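You operate a simulated robot arm through the tools that you are given. There is no shell and no other tool.

You run a simulated robot arm. Do the job below in one go: nothing can be reset, and whatever is moved stays where it is left.

## Task
Pour milk into the steel jug up to 150 ML and whisk it frothy.
Fine: within 30 ML; carton back, balloon whisk in the crock. Set down upright: green milk carton.

Only the result counts: the job must be done as asked and must still hold three seconds after the hand-in. Knocking over, shifting, dropping, spilling or breaking anything else fails it.

## Robot
A 6-joint arm with a two-finger parallel gripper, fixed in place. Base frame: the origin is on the floor under the middle of its stand, x ahead of it, y to its left, z up; the work surface is at about z = 910. Readings come in mm, rad, newtons and seconds.
With the tool pointing down near the work surface it reaches from about 460 to 860 mm from the base axis. Its first joint turns from -2.007 to 2.007 rad. Payload 4.2 kg.
The TCP is the grasp point between the finger pads, 23 mm short of the fingertips. In the tool frame z runs along the fingers and y along their closing line. The gripper opens to 94 mm. The fingers are 38 mm wide and 10 mm thick; the gripper's body (54 by 96 mm) begins 39 mm behind the TCP.
Orientation is told as [roll, pitch, yaw] about the base's x, y, z axes, in that order, counted from this pose: with the fingers straight down and closing along the base's y, the tool's x points along the base's -x, its y along +y and its z along -z.

## Interface
- The arm moves only by the tool move_arm. Its argument "increments" is a list of rows, each an object (a shift or turn left out is 0, a gripper value left out holds the last) with "offset": the shift along the base's x, y, z in mm, a list of three; "angular": the turn, a rotation vector about the base's x, y, z in rad, a list of three. In form: [{"offset": [tx, ty, tz], "angular": [ax, ay, az]}, ...]. A call has 1 to 20 rows; each row shifts and turns the commanded pose from where the row before left it. "grip" is the finger opening in mm, from 0 to 94, set as the call begins (left out, the last holds). Each row takes 0.2 s and may step no farther than 50 mm and 0.15 rad from the row before; otherwise, or with a gripper value out of range, the whole call is refused. Where a pose cannot be reached the arm comes as near as it can. A force on the tool above 40 N (or 10 N above the force at the start of the call, whichever is more), or a blocked arm, ends the call early, and 0.2 s more pass. Each finger travels about 108 mm/s and halts on what it meets, pressing with about 25 N; the grip force reading is that of the motor and also rises with nothing between the fingers. The clock runs only during rows and for 0.2 s after the last one: add rows that do not move to give the fingers time. The reply holds the time, the measured pose of the TCP, the force on the tool along the base axes, the opening and the grip force, in the units named above and with some noise, with the torque about the TCP (base axes, N m) and any sound that the robot's microphone picked up.
- Cameras (640 x 400 px; columns grow to the right, rows downward): "scene" is fixed at [48.7, -651.3, 1791]; the picture's right is [0.74, -0.67, 0.00], its down [-0.36, -0.40, -0.84] and it looks along [0.57, 0.63, -0.54] (base axes); focal length 369 px, centre (320, 200). "wrist" rides on the gripper at [86, 16, -74] in the tool frame; the picture's right is [-0.18, 0.98, 0.00], its down [-0.58, -0.11, -0.81] and it looks along [-0.79, -0.15, 0.59] (tool axes); focal length 243 px, centre (320, 200).
- capture(camera): a new picture of that camera. The clock stands still meanwhile.
- lift_body(by): slides the trunk up (or, below 0, down) by that many mm; the arm rides with it, the base frame stays. It gives what a move gives, with no picture.
- pixel_to_xyz(camera, pixels): for up to 12 pixels [column, row] of the newest picture of that camera ("zoom" is the newest enlarged one), the place [x, y, z] in the base frame of the surface seen there, good to about 2 mm. The clock stands still meanwhile.
- inspect(camera, box): a new picture of the part [left, top, right, bottom] of that camera's present view, enlarged. The clock stands still meanwhile.
- job_done(): hands the job in; it is judged then, once.

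Open the gripper and draw the arm clear of the work before you hand the job in, unless the task says otherwise.

The tools are called after "Emit:" as a command line: name --argument value ..., lists and objects as JSON in quotes. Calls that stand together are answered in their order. move_arm: Moves the arm, as the interface text tells. Its arguments: {"type":"object","properties":{"increments":{"type":"array","items":{"type":"object","properties":{"offset":{"type":"array","items":{"type":"number"}},"angular":{"type":"array","items":{"type":"number"}}}}},"grip":{"type":"number"}},"required":["increments"]} The other tools are called the same way: lift_body (by) moves the trunk up or down; capture (camera) takes a picture; pixel_to_xyz (camera, pixels) gives the place of the surface under pixels of a picture; inspect (camera, box) takes an enlarged picture of a part of a camera's view; job_done () hands the job in.

At the start:

```text
time_s: 0.0
position: [592.6, -112.1, 1477.7]
tool_rot: [-0.002, -0.001, 0.0]
ft_force: [0.5, -0.5, 0.3]
ft_torque: [-0.01, 0.0, 0.03]
gripper_width: 94.0
grip_force: 0.0
trunk travel left (down, up): [-850.0, 140.0]
```

scene: 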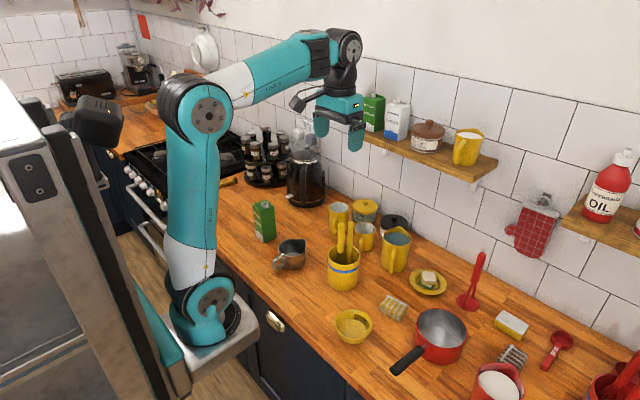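
wrist: 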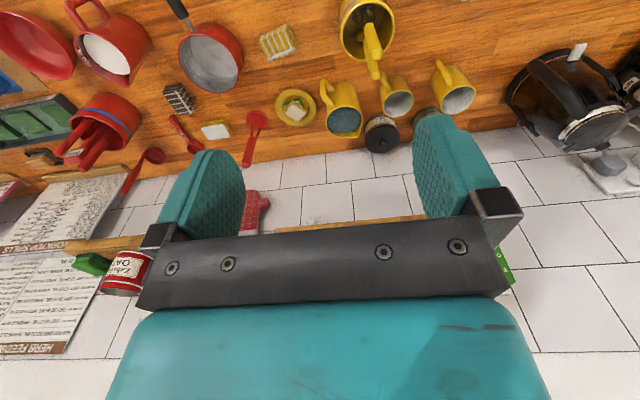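

I start by enlarging the parts of the scene: the carton around (263,220), the jug around (290,254), the crock around (343,268), and the right side.

Emit:
inspect --camera "scene" --box '[220, 170, 380, 300]'

Emit:
inspect --camera "scene" --box '[380, 230, 640, 400]'

Emit:
capture --camera "wrist"

```text
3.08 times, centred on (300, 235) of scene
```

zoom: 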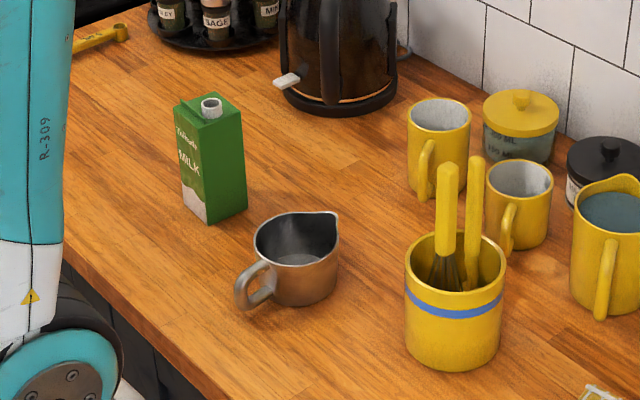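

```text
2.35 times, centred on (510, 315) of scene
```

zoom: 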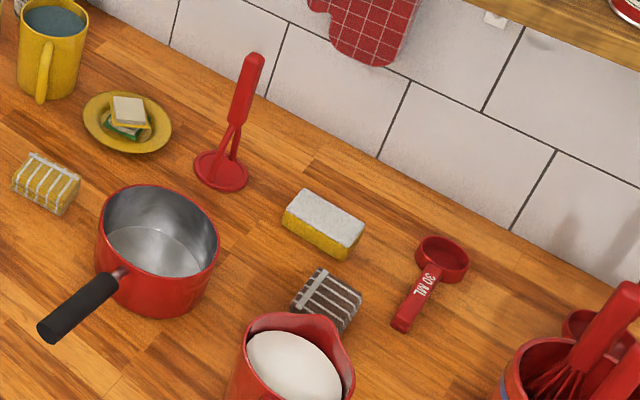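

```text
taken
```

wrist: 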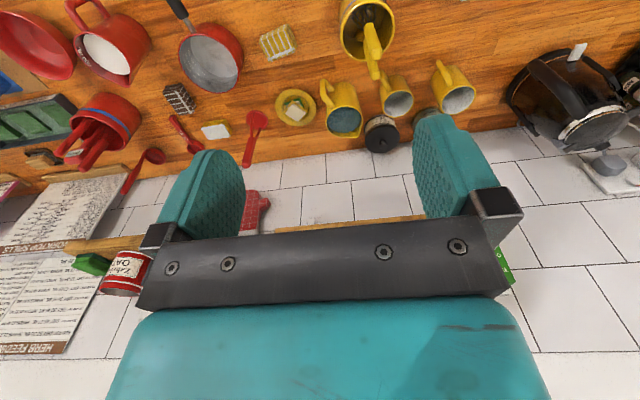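

The carton at (263,220) reads MILK; two crocks exist (yellow at (343,268), red at bottom right). I look closer at both, the shelf boxes, and the jug.

Emit:
inspect --camera "scene" --box '[340, 80, 500, 180]'

Emit:
inspect --camera "scene" --box '[240, 190, 320, 280]'

Emit:
inspect --camera "scene" --box '[310, 210, 390, 300]'

Emit:
inspect --camera "scene" --box '[560, 320, 640, 400]'

Emit:
inspect --camera "wrist" --box '[0, 0, 320, 200]'

Emit:
inspect --camera "wrist" --box '[320, 0, 480, 160]'

```text
4.00 times, centred on (420, 130) of scene
```

zoom: 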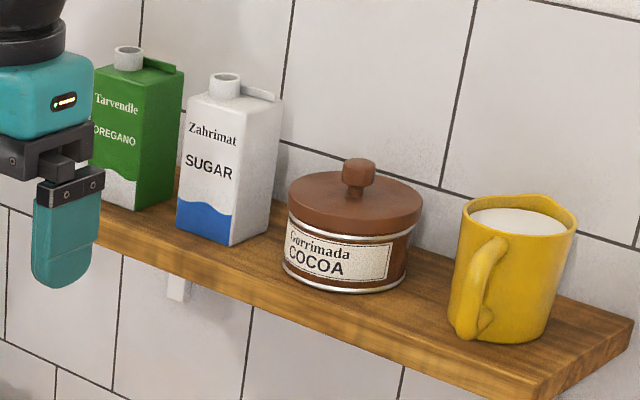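

```text
4.44 times, centred on (280, 235) of scene
```

zoom: 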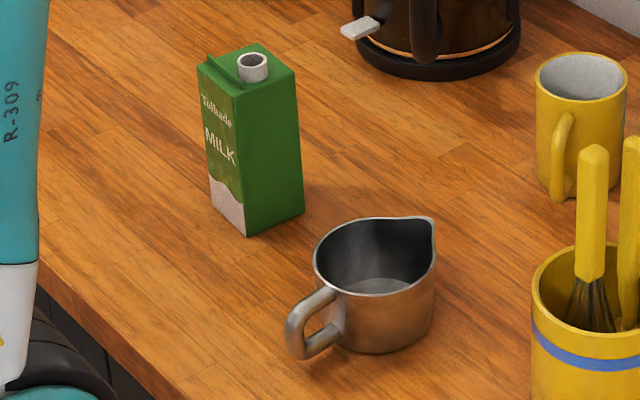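

```text
4.44 times, centred on (350, 255) of scene
```

zoom: 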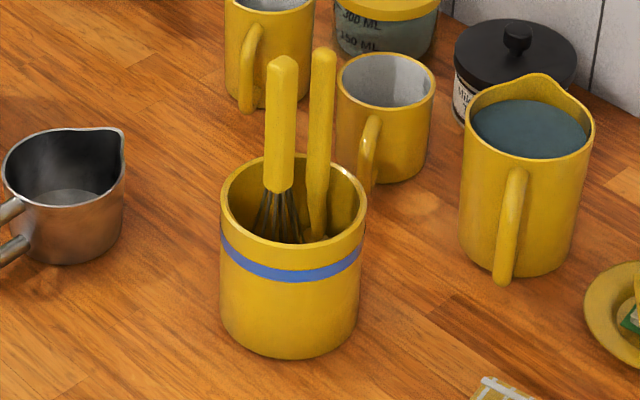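

```text
5.00 times, centred on (600, 360) of scene
```

zoom: 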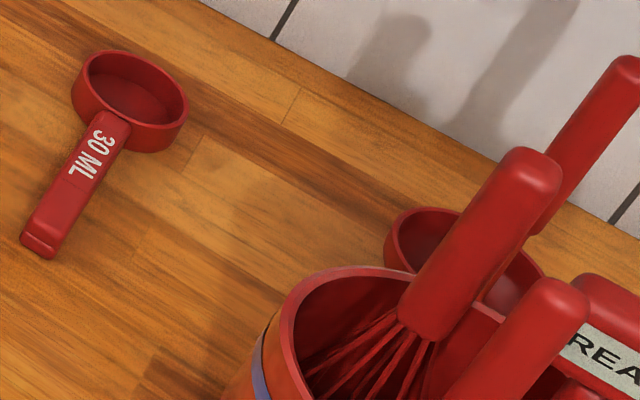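

```text
2.00 times, centred on (160, 100) of wrist
```

zoom: 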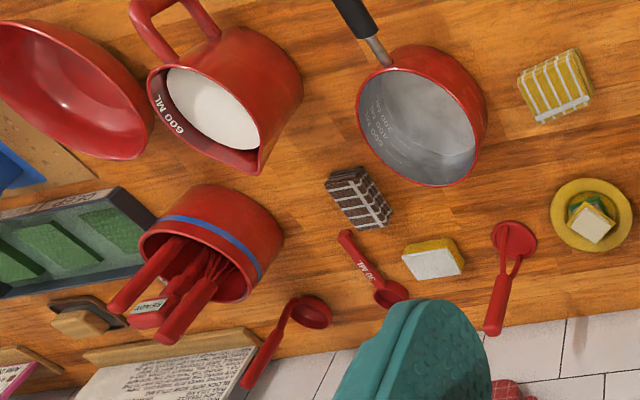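

```text
2.50 times, centred on (400, 80) of wrist
```

zoom: 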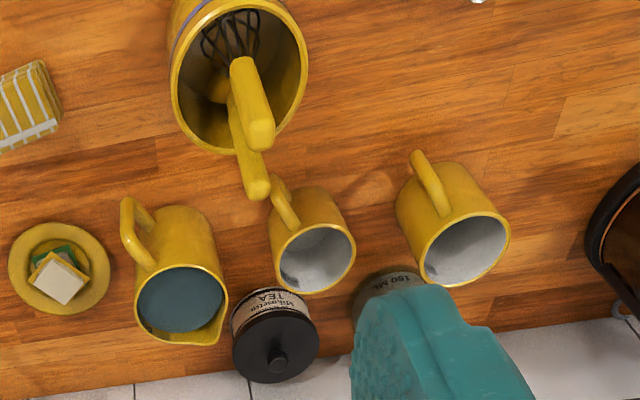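

The yellow crock holds a wire whisk with a yellow handle plus another tool. I measure positions of the carton, jug, crock and surroundings on a new scene picture.

Emit:
capture --camera "scene"

Emit:
pixel_to_xyz --camera "scene" --pixels '[[263, 206], [253, 206], [273, 204], [264, 242], [275, 237], [256, 237], [291, 254], [281, 246], [304, 241], [272, 268], [300, 270], [290, 270]]'

Emit:
pixel_to_xyz --camera "scene" --pixels '[[340, 225], [350, 224], [341, 243], [328, 255], [359, 256], [343, 268], [343, 289], [341, 250], [338, 205], [364, 205], [397, 235], [430, 280]]'

```text
taken
```

scene: 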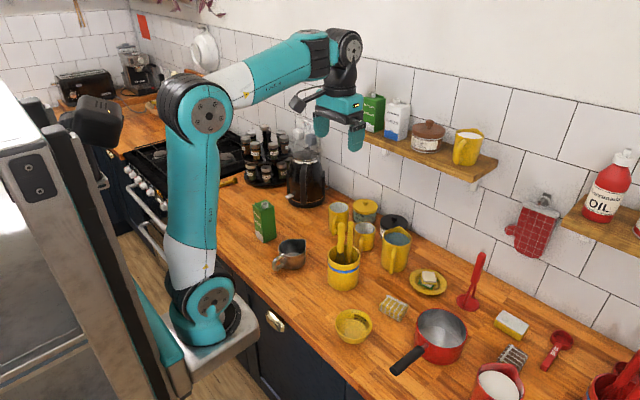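

```text
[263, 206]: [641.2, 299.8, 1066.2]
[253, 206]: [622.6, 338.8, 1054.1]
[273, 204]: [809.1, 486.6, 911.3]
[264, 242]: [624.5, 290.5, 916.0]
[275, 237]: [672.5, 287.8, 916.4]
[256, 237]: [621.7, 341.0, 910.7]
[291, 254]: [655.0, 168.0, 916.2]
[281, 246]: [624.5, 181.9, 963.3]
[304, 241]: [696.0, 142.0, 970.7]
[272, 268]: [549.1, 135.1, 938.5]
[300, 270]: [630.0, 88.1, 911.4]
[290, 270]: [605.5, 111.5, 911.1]
```

```text
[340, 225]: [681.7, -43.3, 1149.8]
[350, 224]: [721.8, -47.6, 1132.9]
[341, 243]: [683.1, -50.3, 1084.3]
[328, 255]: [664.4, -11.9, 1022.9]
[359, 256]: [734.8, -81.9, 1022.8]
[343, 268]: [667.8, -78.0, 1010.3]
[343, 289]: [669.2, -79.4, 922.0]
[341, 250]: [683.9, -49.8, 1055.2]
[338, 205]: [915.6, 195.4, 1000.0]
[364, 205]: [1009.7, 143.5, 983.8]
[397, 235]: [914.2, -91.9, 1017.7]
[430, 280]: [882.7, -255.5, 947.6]
```

The jug sits near (650,155) with rim about z=970, the carton near (647,315), crock near (700,-50). I move the hand over the jug so the wrist camera can look down inside it.

Emit:
move_arm --increments '[{"offset": [0, 46, 0]}, {"offset": [0, 46, 0]}, {"offset": [0, 46, 0]}, {"offset": [0, 46, 0]}, {"offset": [0, 46, 0]}, {"offset": [0, 46, 0]}, {"offset": [0, 0, -40]}, {"offset": [0, 0, -40]}, {"offset": [0, 0, -40]}, {"offset": [0, 0, -40]}, {"offset": [0, 0, -40]}, {"offset": [0, 0, 0]}]'

Emit:
capture --camera "wrist"

```text
time_s: 2.6
position: [593.6, 163.0, 1277.3]
tool_rot: [0.0, -0.001, -0.002]
ft_force: [-0.7, 0.3, -0.9]
ft_torque: [0.0, 0.03, -0.01]
gripper_width: 94.1
grip_force: 0.0
trunk travel left (down, up): [-850.0, 140.0]
```

```text
taken
```

wrist: 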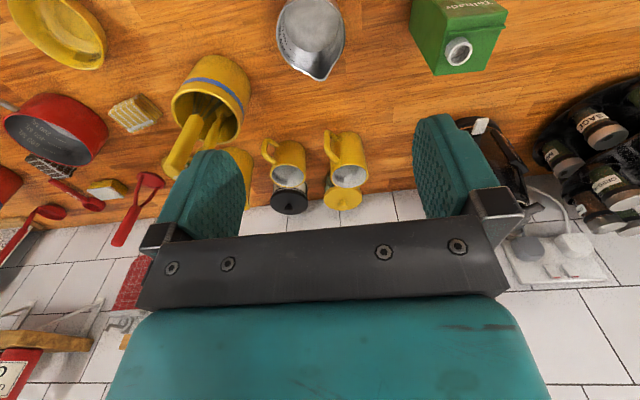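

The jug is at (310,38) and the carton spout at (458,52) in the wrist view. I enlarge both.

Emit:
inspect --camera "wrist" --box '[260, 0, 360, 90]'

Emit:
pixel_to_xyz --camera "wrist" --pixels '[[458, 52], [445, 14], [503, 10], [433, 73], [494, 70], [412, 25], [458, 45], [458, 60], [320, 79], [310, 60], [310, 30], [343, 30]]'

Emit:
inspect --camera "wrist" --box '[400, 0, 520, 90]'

Emit:
inspect --camera "wrist" --box '[150, 40, 270, 220]'

```text
4.44 times, centred on (310, 45) of wrist
```

zoom: 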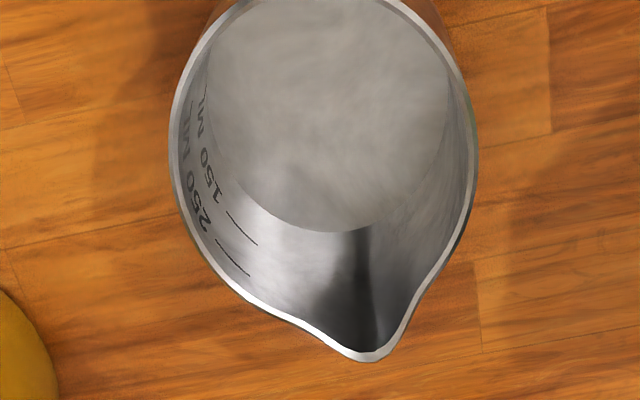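

```text
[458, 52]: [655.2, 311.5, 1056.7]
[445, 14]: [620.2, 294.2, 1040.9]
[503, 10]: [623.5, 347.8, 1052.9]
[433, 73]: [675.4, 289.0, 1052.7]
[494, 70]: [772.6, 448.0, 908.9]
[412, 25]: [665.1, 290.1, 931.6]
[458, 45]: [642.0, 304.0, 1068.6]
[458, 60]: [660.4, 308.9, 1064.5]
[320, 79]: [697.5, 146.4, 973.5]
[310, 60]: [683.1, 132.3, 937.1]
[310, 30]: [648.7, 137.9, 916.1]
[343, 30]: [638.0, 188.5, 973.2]
```

```text
4.44 times, centred on (460, 45) of wrist
```

zoom: 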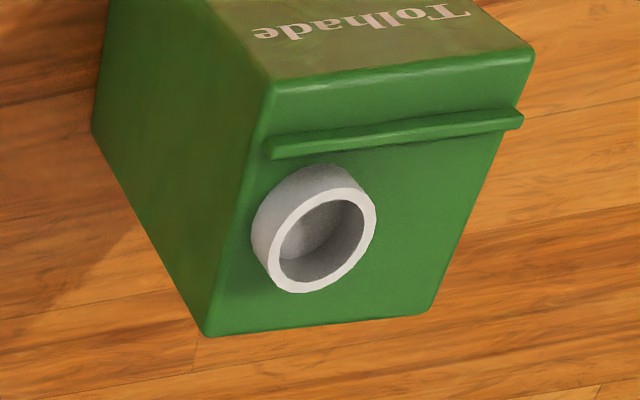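

```text
2.22 times, centred on (210, 130) of wrist
```

zoom: 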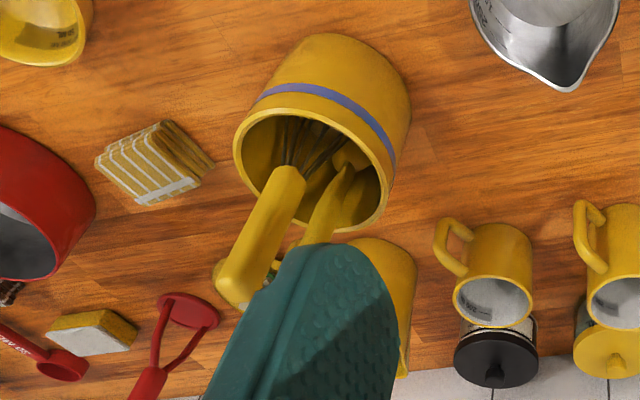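

The jug has 150 ML and 250 ML marks on its inner -y wall. I enlarge it again and measure the mark heights and rim.

Emit:
inspect --camera "wrist" --box '[275, 30, 325, 80]'

```text
8.00 times, centred on (300, 55) of wrist
```

zoom: 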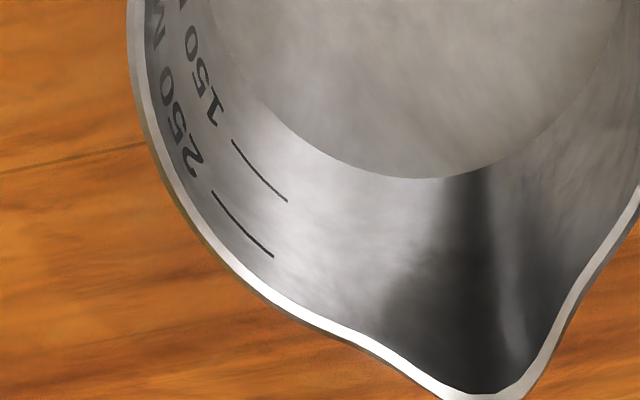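

I read the positions along the 150 ML line (234,140)-(287,201), the 250 ML line (213,193)-(272,256), floor and rim.

Emit:
pixel_to_xyz --camera "zoom" --pixels '[[236, 143], [258, 172], [286, 200], [214, 194], [240, 226], [271, 255], [400, 100], [300, 150], [420, 178], [150, 165], [300, 310], [560, 320]]'

Emit:
pixel_to_xyz --camera "wrist" --pixels '[[277, 35], [278, 20], [344, 30], [346, 20], [283, 55], [335, 60], [320, 2], [285, 5], [340, 5]]'

```text
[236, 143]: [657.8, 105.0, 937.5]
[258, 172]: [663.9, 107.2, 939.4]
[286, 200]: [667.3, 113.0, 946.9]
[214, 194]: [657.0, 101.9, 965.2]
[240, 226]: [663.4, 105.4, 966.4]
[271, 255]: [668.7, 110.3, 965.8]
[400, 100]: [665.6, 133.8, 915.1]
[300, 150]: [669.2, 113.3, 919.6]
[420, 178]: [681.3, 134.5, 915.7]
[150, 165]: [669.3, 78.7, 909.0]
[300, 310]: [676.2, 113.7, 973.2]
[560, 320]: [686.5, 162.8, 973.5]
```

```text
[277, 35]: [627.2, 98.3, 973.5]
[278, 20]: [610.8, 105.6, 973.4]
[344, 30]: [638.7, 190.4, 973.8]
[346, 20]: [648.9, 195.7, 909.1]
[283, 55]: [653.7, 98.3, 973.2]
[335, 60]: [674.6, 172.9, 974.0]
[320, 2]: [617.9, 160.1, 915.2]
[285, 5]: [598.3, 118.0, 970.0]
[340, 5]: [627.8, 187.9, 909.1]
```

The floor of the jug is z≈915, the 150 line about z≈941 and the 250 line about 966, rim circle centred near (640,144). I move a bit closer and back for a better look at the marks.

Emit:
move_arm --increments '[{"offset": [-27, 0, -38]}, {"offset": [-27, 0, -38]}, {"offset": [0, 0, -44]}, {"offset": [0, 0, -40]}, {"offset": [0, 0, 0]}]'

Emit:
inspect --camera "wrist" --box '[230, 50, 390, 200]'

Emit:
capture --camera "scene"

```text
time_s: 3.8
position: [537.9, 162.0, 1115.8]
tool_rot: [0.0, -0.002, -0.001]
ft_force: [0.0, 0.9, 0.7]
ft_torque: [0.04, -0.04, -0.01]
gripper_width: 93.8
grip_force: 0.0
trunk travel left (down, up): [-850.0, 140.0]
```

```text
2.67 times, centred on (310, 125) of wrist
```

zoom: 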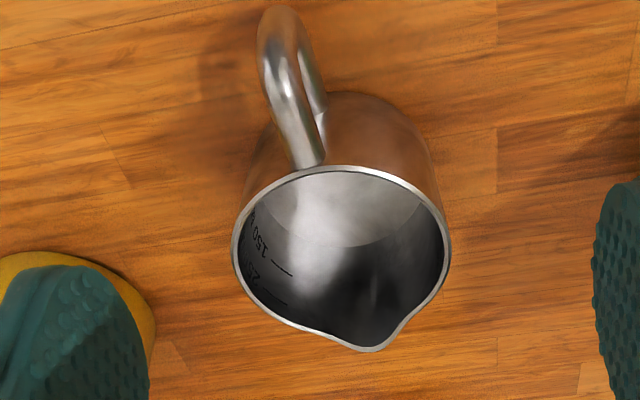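

```text
taken
```

scene: 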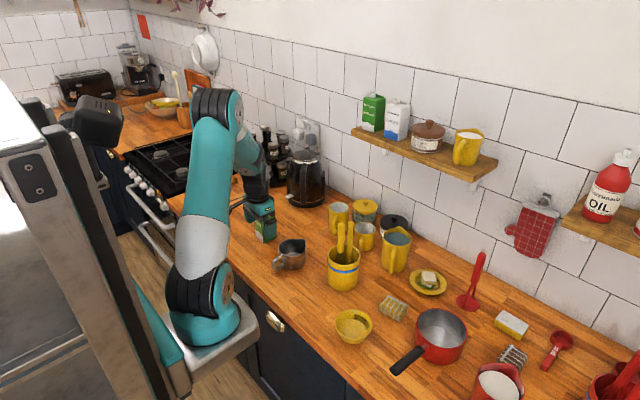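

The jug's marks are visible in the zoom at (281,268) and (278,300). I zoom tighter and measure them.

Emit:
inspect --camera "wrist" --box '[280, 110, 330, 150]'

Emit:
inspect --camera "scene" --box '[160, 80, 320, 280]'

```text
10.00 times, centred on (305, 130) of wrist
```

zoom: 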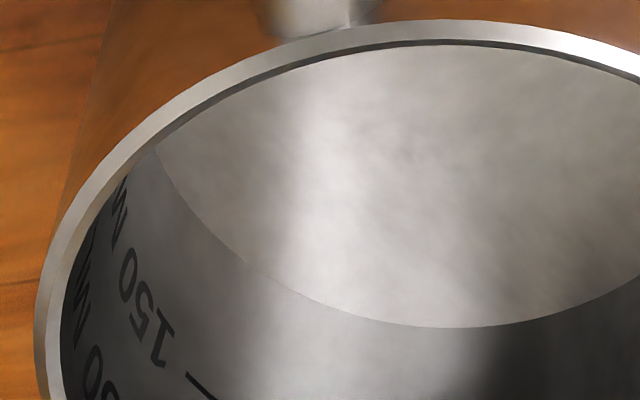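

```text
2.00 times, centred on (240, 180) of scene
```

zoom: 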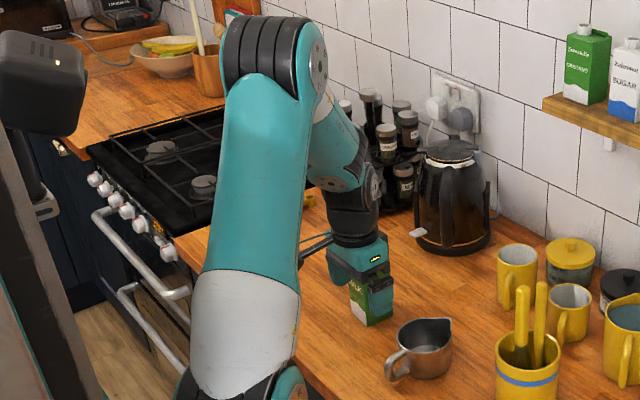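

The 150 line lies near wrist pixel (295,151) and the 250 line near (294,162). I zoom on those.

Emit:
inspect --camera "wrist" --box '[275, 130, 325, 170]'

```text
10.00 times, centred on (300, 150) of wrist
```

zoom: 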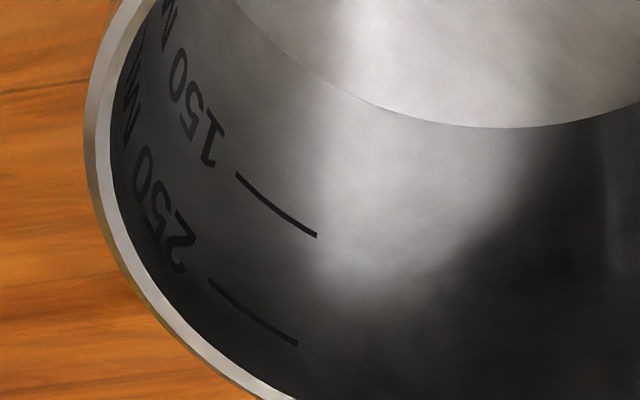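

I sample several points on both lines and along the wall to pin their height.

Emit:
pixel_to_xyz --camera "zoom" --pixels '[[238, 175], [258, 197], [278, 214], [295, 225], [315, 236], [209, 280], [235, 305], [260, 324], [297, 343], [400, 111], [450, 125], [450, 60]]'

Emit:
capture --camera "wrist"

```text
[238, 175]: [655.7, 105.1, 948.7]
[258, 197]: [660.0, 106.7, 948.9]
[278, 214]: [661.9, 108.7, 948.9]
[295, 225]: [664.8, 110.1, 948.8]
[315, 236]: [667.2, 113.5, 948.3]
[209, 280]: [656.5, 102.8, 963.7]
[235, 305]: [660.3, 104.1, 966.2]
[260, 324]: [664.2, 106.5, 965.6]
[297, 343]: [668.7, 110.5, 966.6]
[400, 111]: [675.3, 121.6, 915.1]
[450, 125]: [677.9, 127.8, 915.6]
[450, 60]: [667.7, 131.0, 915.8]
```

```text
taken
```

wrist: 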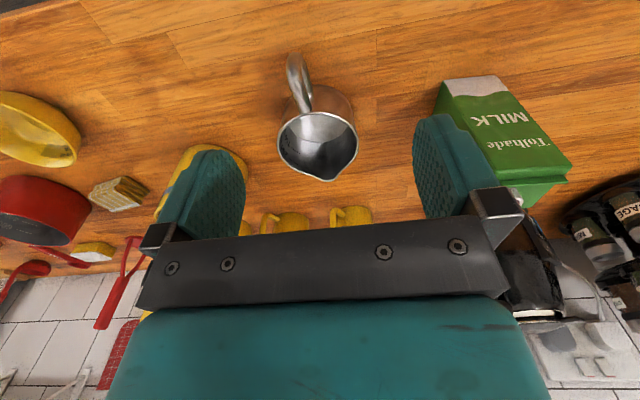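

The lines read z≈948.6 (150) and z≈966 (250). I sample the floor edge and walls of the jug to check its volume against the marks.

Emit:
inspect --camera "wrist" --box '[270, 100, 370, 190]'

```text
4.44 times, centred on (320, 145) of wrist
```

zoom: 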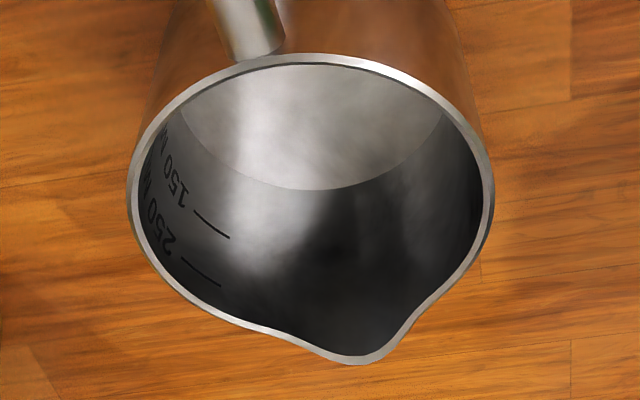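

I sample floor boundary points and rim points.

Emit:
pixel_to_xyz --camera "zoom" --pixels '[[183, 108], [203, 138], [240, 168], [275, 182], [310, 187], [350, 185], [385, 173], [420, 145], [438, 118], [135, 200], [489, 190], [310, 58]]'

Emit:
pixel_to_xyz --camera "zoom" --pixels '[[440, 130], [450, 170], [455, 210], [460, 240], [160, 140], [160, 200], [200, 200], [240, 200], [240, 250], [450, 80], [170, 110], [350, 360]]'

```text
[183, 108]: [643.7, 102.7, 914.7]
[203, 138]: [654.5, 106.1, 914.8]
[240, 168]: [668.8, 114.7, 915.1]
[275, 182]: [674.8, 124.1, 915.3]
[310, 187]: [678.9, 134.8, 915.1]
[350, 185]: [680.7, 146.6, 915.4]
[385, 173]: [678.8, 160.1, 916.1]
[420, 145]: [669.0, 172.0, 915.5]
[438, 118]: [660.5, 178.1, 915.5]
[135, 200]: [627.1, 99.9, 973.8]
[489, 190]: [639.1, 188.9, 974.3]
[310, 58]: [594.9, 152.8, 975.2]
```

```text
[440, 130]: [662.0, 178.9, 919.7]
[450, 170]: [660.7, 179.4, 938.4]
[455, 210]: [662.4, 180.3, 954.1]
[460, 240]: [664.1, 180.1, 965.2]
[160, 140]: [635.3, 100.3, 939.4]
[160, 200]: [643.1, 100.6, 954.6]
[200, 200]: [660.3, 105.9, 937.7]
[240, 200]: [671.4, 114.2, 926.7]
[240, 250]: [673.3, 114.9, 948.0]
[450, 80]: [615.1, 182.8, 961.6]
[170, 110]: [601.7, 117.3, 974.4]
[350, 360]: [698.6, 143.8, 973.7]
```

The inside radius is about 41–44 mm with floor 915. Now I raise the hand to a safe height by the carton and turn it 180° about the vertical so that the wrist camera will sit on top for the sideways grasp.

Emit:
move_arm --increments '[{"offset": [0, 20, 40]}, {"offset": [0, 20, 40]}, {"offset": [0, 20, 40]}, {"offset": [0, 25, 30]}, {"offset": [0, 25, 0], "angular": [0, 0, 0.1496]}, {"offset": [0, 25, 0], "angular": [0, 0, 0.1496]}, {"offset": [0, 18, 0], "angular": [0, 0, 0.1496]}, {"angular": [0, 0, 0.1496]}, {"angular": [0, 0, 0.1496]}, {"angular": [0, 0, 0.1496]}, {"angular": [0, 0, 0.1496]}, {"angular": [0, 0, 0.1496]}, {"angular": [0, 0, 0.1496]}, {"angular": [0, 0, 0.1496]}, {"angular": [0, 0, 0.1496]}, {"angular": [0, 0, 0.1496]}, {"angular": [0, 0, 0.1496]}, {"angular": [0, 0, 0.1496]}]'

```text
time_s: 7.6
position: [539.1, 317.1, 1267.8]
tool_rot: [0.001, 0.0, 2.095]
ft_force: [0.0, -1.4, 0.2]
ft_torque: [0.0, 0.02, -0.02]
gripper_width: 93.8
grip_force: 0.0
trunk travel left (down, up): [-850.0, 140.0]
```

Yaw is at 2.095 rad with no trouble; I complete the turn to π and begin pitching the tool toward horizontal (+x).

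Emit:
move_arm --increments '[{"angular": [0, 0, 0.1495]}, {"angular": [0, 0, 0.1495]}, {"angular": [0, 0, 0.1495]}, {"angular": [0, 0, 0.1495]}, {"angular": [0, 0, 0.1495]}, {"angular": [0, 0, 0.1495]}, {"angular": [0, 0, 0.1495]}, {"angular": [0, -0.1428, 0]}, {"angular": [0, -0.1428, 0]}, {"angular": [0, -0.1428, 0]}, {"angular": [0, -0.1428, 0]}, {"angular": [0, -0.1428, 0]}, {"angular": [0, -0.1428, 0]}, {"angular": [0, -0.1428, 0]}, {"angular": [0, -0.1428, 0]}, {"angular": [0, -0.1428, 0]}, {"angular": [0, -0.1428, 0]}, {"angular": [0, -0.1428, 0]}, {}]'

Emit:
capture --camera "scene"

Emit:
capture --camera "wrist"

```text
time_s: 11.8
position: [573.3, 289.5, 1272.9]
tool_rot: [-0.25, 1.522, 2.808]
ft_force: [0.3, -0.2, 0.3]
ft_torque: [0.02, 0.06, 0.0]
gripper_width: 94.0
grip_force: 0.0
trunk travel left (down, up): [-850.0, 140.0]
stopped in row 19: the arm was blocked; the commanded pose is now the measured one
```

```text
taken
```

scene: 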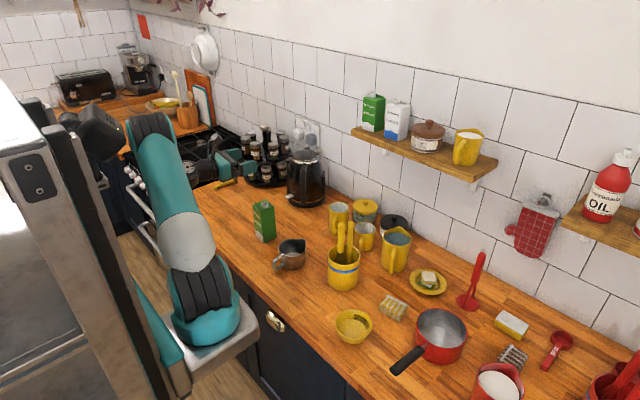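

```text
taken
```

wrist: 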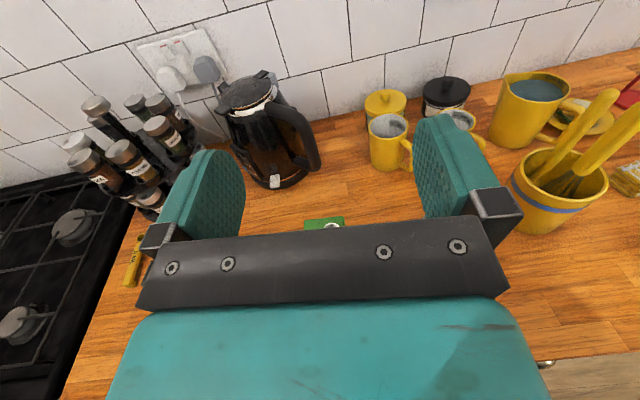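

The arm got blocked close to the horizontal pose, about 40 mm off. I look at where the arm links are to find out why.

Emit:
pixel_to_xyz --camera "scene" --pixels '[[203, 290], [205, 325], [185, 240], [160, 170], [150, 125], [205, 165], [215, 150], [230, 165], [215, 175], [232, 160]]'

Emit:
inspect --camera "scene" --box '[110, 90, 290, 220]'

```text
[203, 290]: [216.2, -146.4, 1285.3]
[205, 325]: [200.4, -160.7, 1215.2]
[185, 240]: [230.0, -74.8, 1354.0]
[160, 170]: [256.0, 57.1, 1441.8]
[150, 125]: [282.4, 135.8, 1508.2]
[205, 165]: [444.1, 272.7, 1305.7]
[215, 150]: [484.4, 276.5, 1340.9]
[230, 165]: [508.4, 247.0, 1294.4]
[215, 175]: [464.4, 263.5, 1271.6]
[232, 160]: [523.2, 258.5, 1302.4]
```

```text
3.08 times, centred on (200, 155) of scene
```

zoom: 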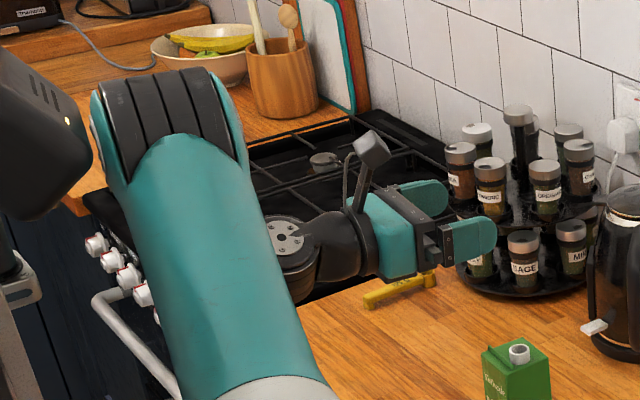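

The arm was simply folded too tightly (elbow at (282,136,1508), wrist near (420,290,1290)). Lower down it will be less folded, so I descend a bit in front of the carton and correct the small orientation error.

Emit:
move_arm --increments '[{"offset": [0, 5, -40]}, {"offset": [0, 10, -40]}, {"offset": [0, 10, -40], "angular": [-0.006, -0.0235, 0.0415]}, {"offset": [0, 0, 0], "angular": [-0.006, -0.0235, 0.0415]}, {}]'

```text
time_s: 13.0
position: [590.9, 328.3, 1155.7]
tool_rot: [0.369, 1.558, -2.759]
ft_force: [-0.8, -0.8, 0.1]
ft_torque: [0.01, -0.01, 0.0]
gripper_width: 93.9
grip_force: 0.0
out of reach, approached as far as the arm can: row 2, 3, 4
trunk travel left (down, up): [-850.0, 140.0]
```

The arm still can't quite bend its wrist that far; lowering the trunk should flatten the forearm. I check where the stand and counter edge are before lowering.

Emit:
capture --camera "scene"

Emit:
pixel_to_xyz --camera "scene" --pixels '[[210, 345], [250, 330], [273, 320], [300, 330], [240, 275], [215, 235], [190, 330], [170, 350], [150, 300], [100, 120], [60, 200], [200, 215]]'

```text
taken
```

scene: 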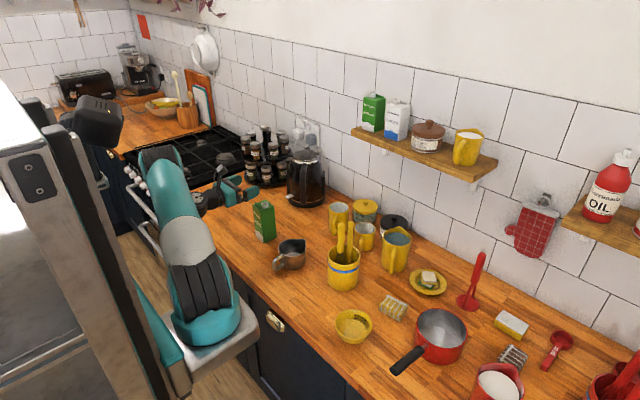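

```text
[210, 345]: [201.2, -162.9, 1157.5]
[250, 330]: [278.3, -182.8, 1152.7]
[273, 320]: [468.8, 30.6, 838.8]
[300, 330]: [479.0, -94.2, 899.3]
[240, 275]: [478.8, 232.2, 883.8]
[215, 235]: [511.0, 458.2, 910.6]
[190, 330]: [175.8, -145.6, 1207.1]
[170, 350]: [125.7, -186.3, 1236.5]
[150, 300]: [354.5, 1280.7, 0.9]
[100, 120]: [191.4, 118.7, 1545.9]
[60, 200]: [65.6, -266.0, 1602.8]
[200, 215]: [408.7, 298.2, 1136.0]
```

The base mount sits near (240,-110), so the wrist was too close to it. The carton can be straddled from above with the tool horizontal, so I move forward to x≈645 above the carton at z≈1156 and check that the pose is reachable.

Emit:
move_arm --increments '[{"offset": [27, -6, 0]}, {"offset": [27, -7, 0]}, {}, {}]'

Emit:
capture --camera "scene"

Emit:
capture --camera "wrist"

```text
time_s: 14.0
position: [643.8, 314.4, 1156.8]
tool_rot: [1.466, 1.565, -1.665]
ft_force: [-0.2, 0.1, -0.2]
ft_torque: [0.0, 0.01, 0.0]
gripper_width: 94.0
grip_force: 0.0
trunk travel left (down, up): [-850.0, 140.0]
```

```text
taken
```

scene: 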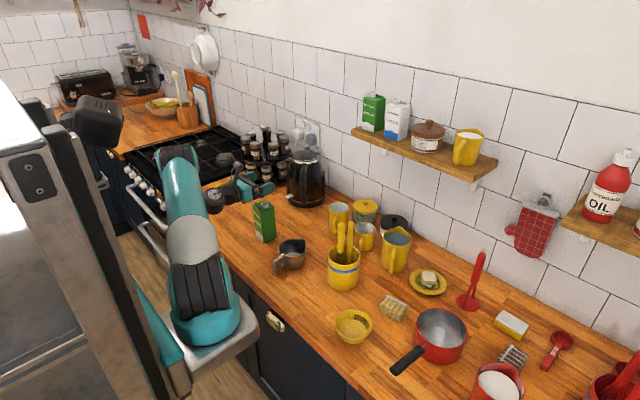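

```text
taken
```

wrist: 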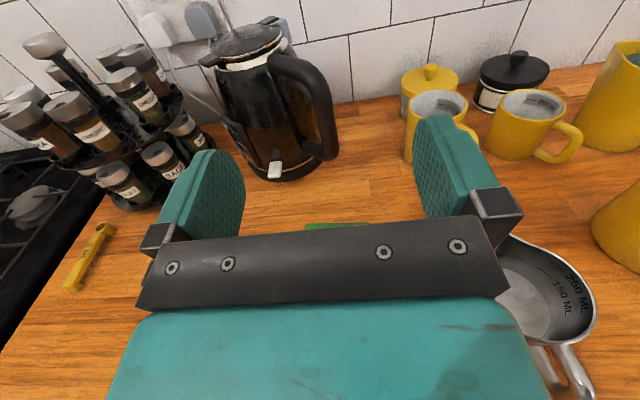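

The pose is reached and the wrist camera even sees the jug's marks at (560,290). I enlarge the jug and the arm for clearance before lowering.

Emit:
inspect --camera "wrist" --box '[480, 220, 620, 400]'

Emit:
inspect --camera "scene" --box '[150, 130, 310, 280]'

Emit:
pixel_to_xyz --camera "scene" --pixels '[[215, 200], [212, 210], [225, 195], [232, 190], [250, 190], [262, 192], [240, 180], [260, 170], [175, 155], [268, 186]]'

```text
2.22 times, centred on (550, 310) of wrist
```

zoom: 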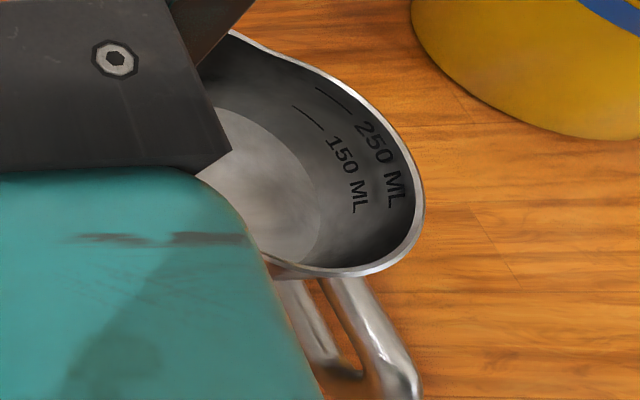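

```text
2.67 times, centred on (230, 205) of scene
```

zoom: 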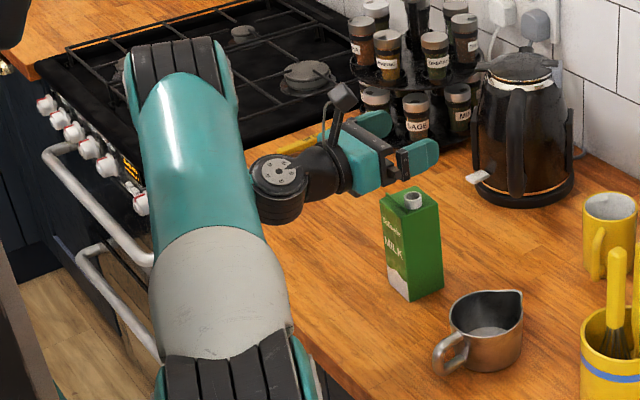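

```text
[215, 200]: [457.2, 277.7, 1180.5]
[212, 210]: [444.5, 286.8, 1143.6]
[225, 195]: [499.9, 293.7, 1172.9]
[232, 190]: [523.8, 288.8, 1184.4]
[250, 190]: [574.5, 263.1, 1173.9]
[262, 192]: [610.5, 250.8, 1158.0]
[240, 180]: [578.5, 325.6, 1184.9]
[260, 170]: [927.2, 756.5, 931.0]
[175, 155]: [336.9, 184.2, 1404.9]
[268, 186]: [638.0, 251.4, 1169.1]
```

The fingers straddle the carton in y and the palm stays behind its near face, so I descend straight down to z≈1003.

Emit:
move_arm --increments '[{"offset": [0, 0.5, -40]}, {"offset": [0, 0, -40]}, {"offset": [0, 0, -40]}, {"offset": [0, 0, -33]}, {}]'

Emit:
capture --camera "wrist"

Emit:
inspect --camera "scene" --box '[170, 150, 310, 280]'

```text
time_s: 15.2
position: [644.7, 315.8, 1003.7]
tool_rot: [1.531, 1.565, -1.6]
ft_force: [0.2, -1.1, 0.0]
ft_torque: [-0.03, -0.04, 0.01]
gripper_width: 94.4
grip_force: 0.2
trunk travel left (down, up): [-850.0, 140.0]
```

```text
taken
```

wrist: 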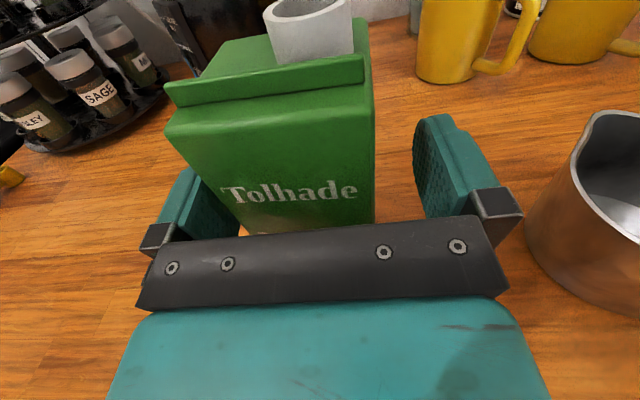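

```text
3.08 times, centred on (240, 215) of scene
```

zoom: 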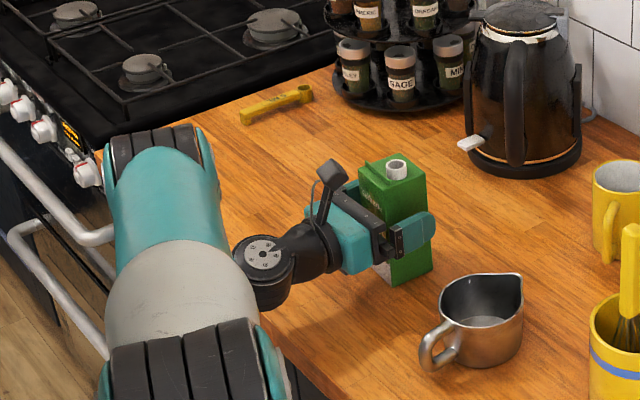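

The carton stands between the open fingers. I check its edges, spout and original place before gripping.

Emit:
pixel_to_xyz --camera "wrist" --pixels '[[180, 130], [365, 110], [270, 180], [350, 160], [230, 170], [285, 22], [300, 5], [345, 20], [355, 60], [370, 60], [215, 65], [368, 200]]'

Emit:
pixel_to_xyz --camera "zoom" --pixels '[[395, 163], [395, 172], [387, 168], [406, 166], [362, 165], [390, 285], [432, 265], [393, 190], [426, 178], [380, 275]]'

```text
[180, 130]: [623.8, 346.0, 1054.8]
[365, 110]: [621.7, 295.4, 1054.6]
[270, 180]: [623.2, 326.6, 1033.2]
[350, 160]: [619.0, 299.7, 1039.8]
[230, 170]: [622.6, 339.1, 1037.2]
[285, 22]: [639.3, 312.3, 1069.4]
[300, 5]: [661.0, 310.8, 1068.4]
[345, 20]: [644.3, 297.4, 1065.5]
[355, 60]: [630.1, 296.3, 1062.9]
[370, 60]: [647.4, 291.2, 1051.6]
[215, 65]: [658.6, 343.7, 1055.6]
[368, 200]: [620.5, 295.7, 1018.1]
```

```text
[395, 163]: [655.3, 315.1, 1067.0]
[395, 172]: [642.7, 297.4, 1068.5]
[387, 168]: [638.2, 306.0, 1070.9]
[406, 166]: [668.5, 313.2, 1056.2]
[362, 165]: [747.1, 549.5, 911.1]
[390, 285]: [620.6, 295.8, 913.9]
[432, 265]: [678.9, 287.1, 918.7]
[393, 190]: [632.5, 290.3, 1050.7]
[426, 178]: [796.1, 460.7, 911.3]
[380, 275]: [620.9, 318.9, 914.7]
```

The carton is turned about −4.5° and centred near (650,317), spout centre about (650.5,306,1068). I match the hand's yaw to it and close the fingers.

Emit:
move_arm --increments '[{"offset": [0, 1.5, 0], "angular": [0, 0, -0.08]}, {}]'

Emit:
move_arm --grip 30 --increments '[{}, {}, {}, {}]'

Emit:
capture --camera "wrist"

```text
time_s: 15.8
position: [644.9, 315.6, 1003.9]
tool_rot: [1.47, 1.566, -1.743]
ft_force: [0.3, 0.2, 0.0]
ft_torque: [-0.01, 0.0, 0.01]
gripper_width: 94.2
grip_force: 0.0
trunk travel left (down, up): [-850.0, 140.0]
```

```text
time_s: 16.8
position: [643.5, 317.3, 1003.4]
tool_rot: [1.593, 1.568, -1.617]
ft_force: [0.6, 2.2, 3.2]
ft_torque: [0.38, -0.05, 0.0]
gripper_width: 59.9
grip_force: 24.7
trunk travel left (down, up): [-850.0, 140.0]
```

```text
taken
```

wrist: 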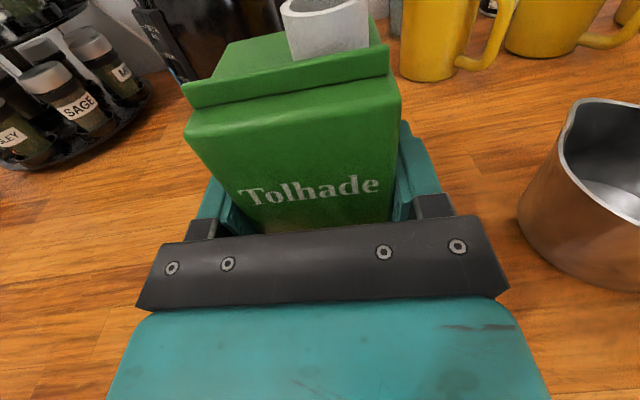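

The fingers hold at 59.9 mm with 24.7 N. I lift gently by 15 mm and look at the carton.

Emit:
move_arm --increments '[{"offset": [0, 0, 3]}, {"offset": [0, 0, 6]}, {"offset": [0, 0, 6]}, {}, {}]'

Emit:
inspect --camera "scene" --box '[210, 180, 320, 280]'

```text
time_s: 18.0
position: [644.9, 317.5, 1017.7]
tool_rot: [1.45, 1.567, -1.761]
ft_force: [-0.2, -0.2, -4.8]
ft_torque: [0.0, 0.02, -0.02]
gripper_width: 59.8
grip_force: 24.9
trunk travel left (down, up): [-850.0, 140.0]
```

```text
4.00 times, centred on (265, 230) of scene
```

zoom: 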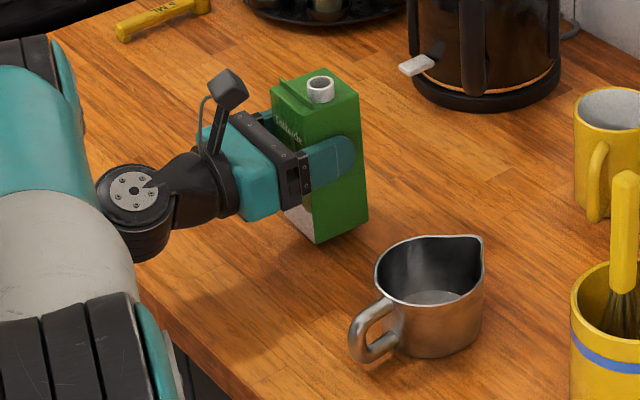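

The carton is lifted cleanly, weighing about 4.8 N (nearly full). I raise it to z≈1045, straighten the yaw and move it toward the jug, staying clear of it, to check reach.

Emit:
move_arm --increments '[{"offset": [0, 0, 14]}, {"offset": [0, 0, 14], "angular": [0, 0, 0.04]}, {"offset": [0, -10, 6], "angular": [0, 0, 0.04]}, {"offset": [-2, -20, 0]}, {"offset": [-2, -20, 0]}, {"offset": [-2, -20, 0]}, {"offset": [-2, -15, 0]}, {}, {}]'

Emit:
inspect --camera "scene" --box '[210, 180, 320, 280]'

```text
time_s: 20.0
position: [669.5, 257.2, 1055.4]
tool_rot: [0.574, 1.563, -2.557]
ft_force: [-0.5, 0.6, -3.0]
ft_torque: [0.01, 0.0, 0.02]
gripper_width: 59.7
grip_force: 24.8
out of reach, approached as far as the arm can: row 5, 6, 7
trunk travel left (down, up): [-850.0, 140.0]
```

```text
4.00 times, centred on (265, 230) of scene
```

zoom: 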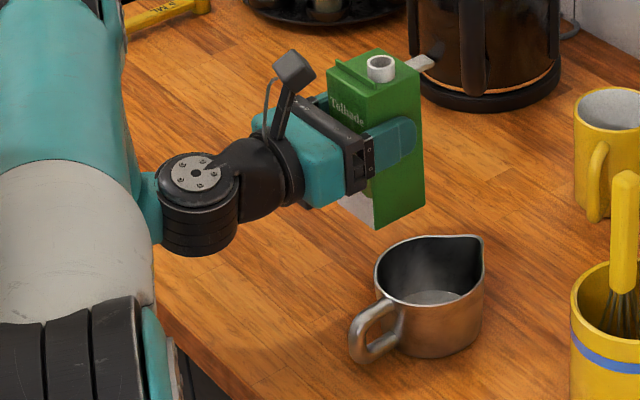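

Too close to the arm's mount for pointing straight along x. I will instead yaw the hand about −45° (wrist farther out) and pour toward (−x,−y); first I check where the kettle and its lever are.

Emit:
pixel_to_xyz --camera "zoom" --pixels '[[412, 65], [430, 60], [440, 100], [480, 118], [550, 100], [420, 20], [382, 65], [372, 80], [376, 230], [425, 205], [350, 180], [580, 200]]'

Emit:
capture --camera "wrist"

```text
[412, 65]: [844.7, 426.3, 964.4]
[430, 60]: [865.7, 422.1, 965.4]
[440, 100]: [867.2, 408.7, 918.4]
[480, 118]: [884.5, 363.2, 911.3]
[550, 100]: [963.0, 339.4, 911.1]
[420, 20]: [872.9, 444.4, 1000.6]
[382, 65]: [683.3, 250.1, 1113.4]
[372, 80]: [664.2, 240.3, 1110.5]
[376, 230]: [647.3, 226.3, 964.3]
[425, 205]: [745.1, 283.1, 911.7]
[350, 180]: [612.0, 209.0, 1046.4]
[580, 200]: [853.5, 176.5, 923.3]
```

```text
taken
```

wrist: 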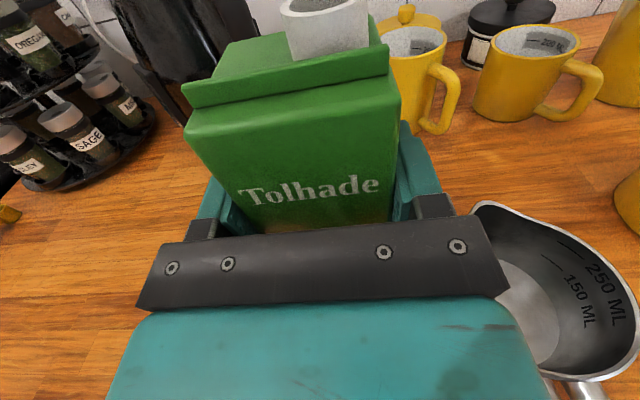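

The kettle (x≥845) and mugs (x≥850) are well clear. I raise to z≈1090 and yaw the hand −45° while moving to (702,216).

Emit:
move_arm --increments '[{"offset": [0, 0, 18]}, {"offset": [0, 0, 17]}, {"offset": [5.4, 0, 0], "angular": [0, 0, -0.131]}, {"offset": [5.4, -5, 0], "angular": [0, 0, -0.131]}, {"offset": [5.4, -9, 0], "angular": [0, 0, -0.131]}, {"offset": [5.4, -9, 0], "angular": [0, 0, -0.131]}, {"offset": [5.4, -9, 0], "angular": [0, 0, -0.131]}, {"offset": [5.5, -9, 0], "angular": [0, 0, -0.13]}, {}, {}]'

Emit:
capture --camera "scene"

Emit:
inspect --camera "scene" --box '[230, 160, 350, 290]'

Emit:
capture --camera "wrist"

```text
time_s: 22.2
position: [789.7, 214.3, 1078.5]
tool_rot: [0.175, 1.539, 2.769]
ft_force: [-0.1, -0.4, -3.7]
ft_torque: [0.01, 0.04, 0.01]
gripper_width: 59.6
grip_force: 24.6
out of reach, approached as far as the arm can: row 4, 5, 6, 7, 8
trunk travel left (down, up): [-850.0, 140.0]
```

```text
taken
```

scene: 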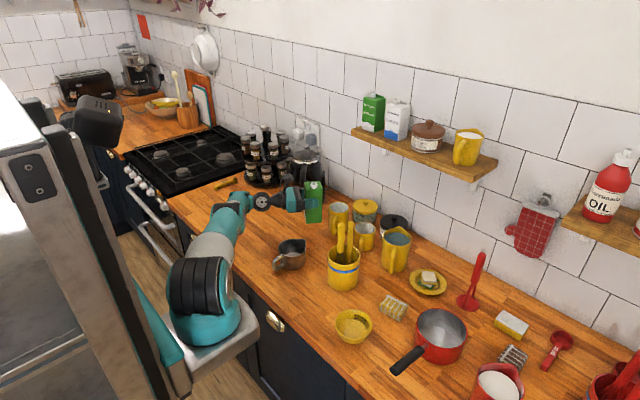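

```text
3.08 times, centred on (290, 225) of scene
```

zoom: 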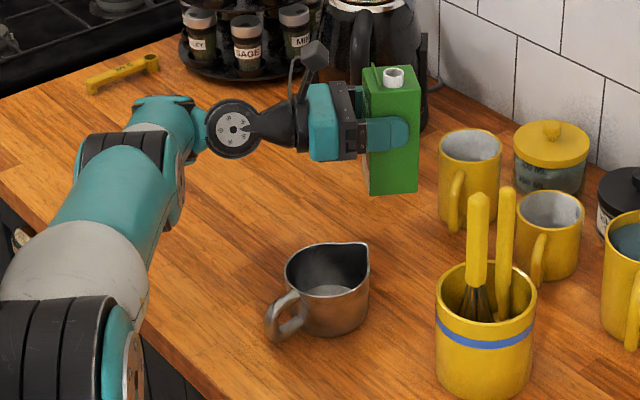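

```text
taken
```

wrist: 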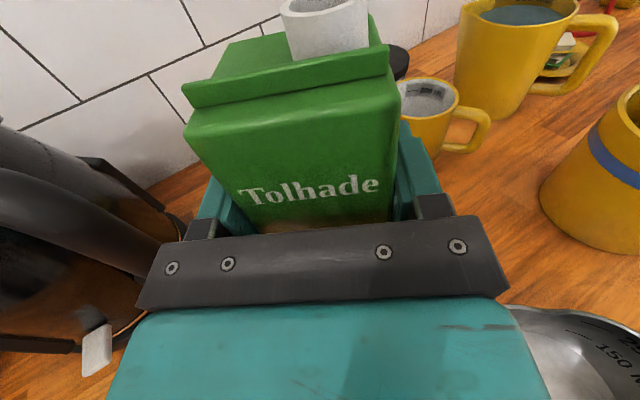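

The arm drifted to x≈790 because the pose was out of reach. I look at where the links are to understand the limit before moving on.

Emit:
pixel_to_xyz --camera "zoom" --pixels '[[40, 330], [70, 240], [100, 180], [130, 150], [150, 130], [160, 105], [190, 120], [233, 128], [270, 125], [180, 190], [120, 320], [315, 60]]'

Emit:
pixel_to_xyz --camera "wrist" --pixels '[[420, 130], [440, 90], [100, 350], [60, 330], [480, 60], [560, 200], [330, 30], [400, 65]]'

```text
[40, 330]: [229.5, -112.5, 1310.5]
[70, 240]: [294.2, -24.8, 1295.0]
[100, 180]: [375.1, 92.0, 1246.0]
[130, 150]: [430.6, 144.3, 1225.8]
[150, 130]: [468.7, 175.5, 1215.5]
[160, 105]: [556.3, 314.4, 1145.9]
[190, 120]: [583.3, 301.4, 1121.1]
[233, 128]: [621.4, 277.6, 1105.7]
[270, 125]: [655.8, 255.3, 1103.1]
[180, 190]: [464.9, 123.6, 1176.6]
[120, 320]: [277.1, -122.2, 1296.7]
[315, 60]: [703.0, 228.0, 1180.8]
```

```text
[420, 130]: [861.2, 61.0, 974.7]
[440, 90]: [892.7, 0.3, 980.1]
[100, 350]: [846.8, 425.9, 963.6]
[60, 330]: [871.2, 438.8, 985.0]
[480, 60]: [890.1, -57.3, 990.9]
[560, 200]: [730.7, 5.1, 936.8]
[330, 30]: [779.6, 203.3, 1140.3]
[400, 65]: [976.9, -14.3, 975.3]
```

The limit is the wrist folding (low forearm) and the tool azimuth; lowering the trunk should free it. I first back out: raise, yaw back to 0 and retreat from the mugs to around (705,246,1120).

Emit:
move_arm --increments '[{"offset": [0, 0, 12]}, {"offset": [-12, 6, 8], "angular": [-0.006, -0.015, 0.1]}, {"offset": [-15, 6, 8], "angular": [-0.006, -0.015, 0.1]}, {"offset": [-15, 6, 8], "angular": [0, 0, 0.1]}, {"offset": [-15, 6, 6], "angular": [0, 0, 0.1]}, {"offset": [-15, 6, 0], "angular": [0, 0, 0.1]}, {"offset": [-12, 2, 0], "angular": [0, 0, 0.046]}, {}]'

```text
time_s: 24.0
position: [705.7, 245.9, 1122.0]
tool_rot: [2.6, 1.568, -0.541]
ft_force: [0.3, -1.0, -3.5]
ft_torque: [-0.01, 0.0, 0.02]
gripper_width: 59.5
grip_force: 25.4
trunk travel left (down, up): [-850.0, 140.0]
```

Back at (706,246,1122) with the tool level along +x. I raise the carton straight up to z≈1312 so the trunk can be lowered.

Emit:
move_arm --increments '[{"offset": [0, 0, 38]}, {"offset": [0, 0, 38]}, {"offset": [0, 0, 38]}, {"offset": [0, 0, 38]}, {"offset": [0, 0, 38]}, {}]'

Emit:
capture --camera "scene"

```text
time_s: 25.4
position: [704.4, 246.4, 1313.0]
tool_rot: [2.348, 1.567, -0.792]
ft_force: [0.2, -0.3, -3.6]
ft_torque: [-0.04, 0.04, -0.03]
gripper_width: 60.0
grip_force: 25.3
trunk travel left (down, up): [-850.0, 140.0]
```

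```text
taken
```

scene: 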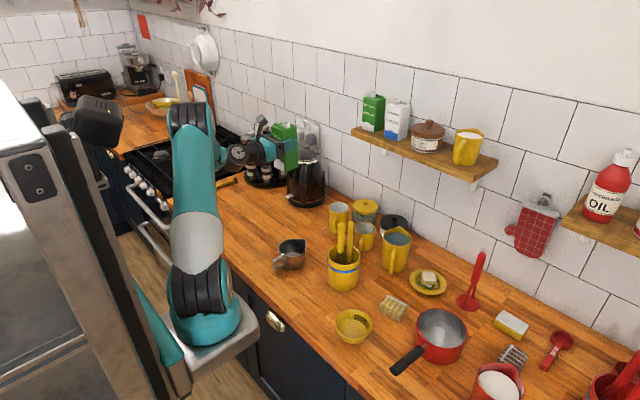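

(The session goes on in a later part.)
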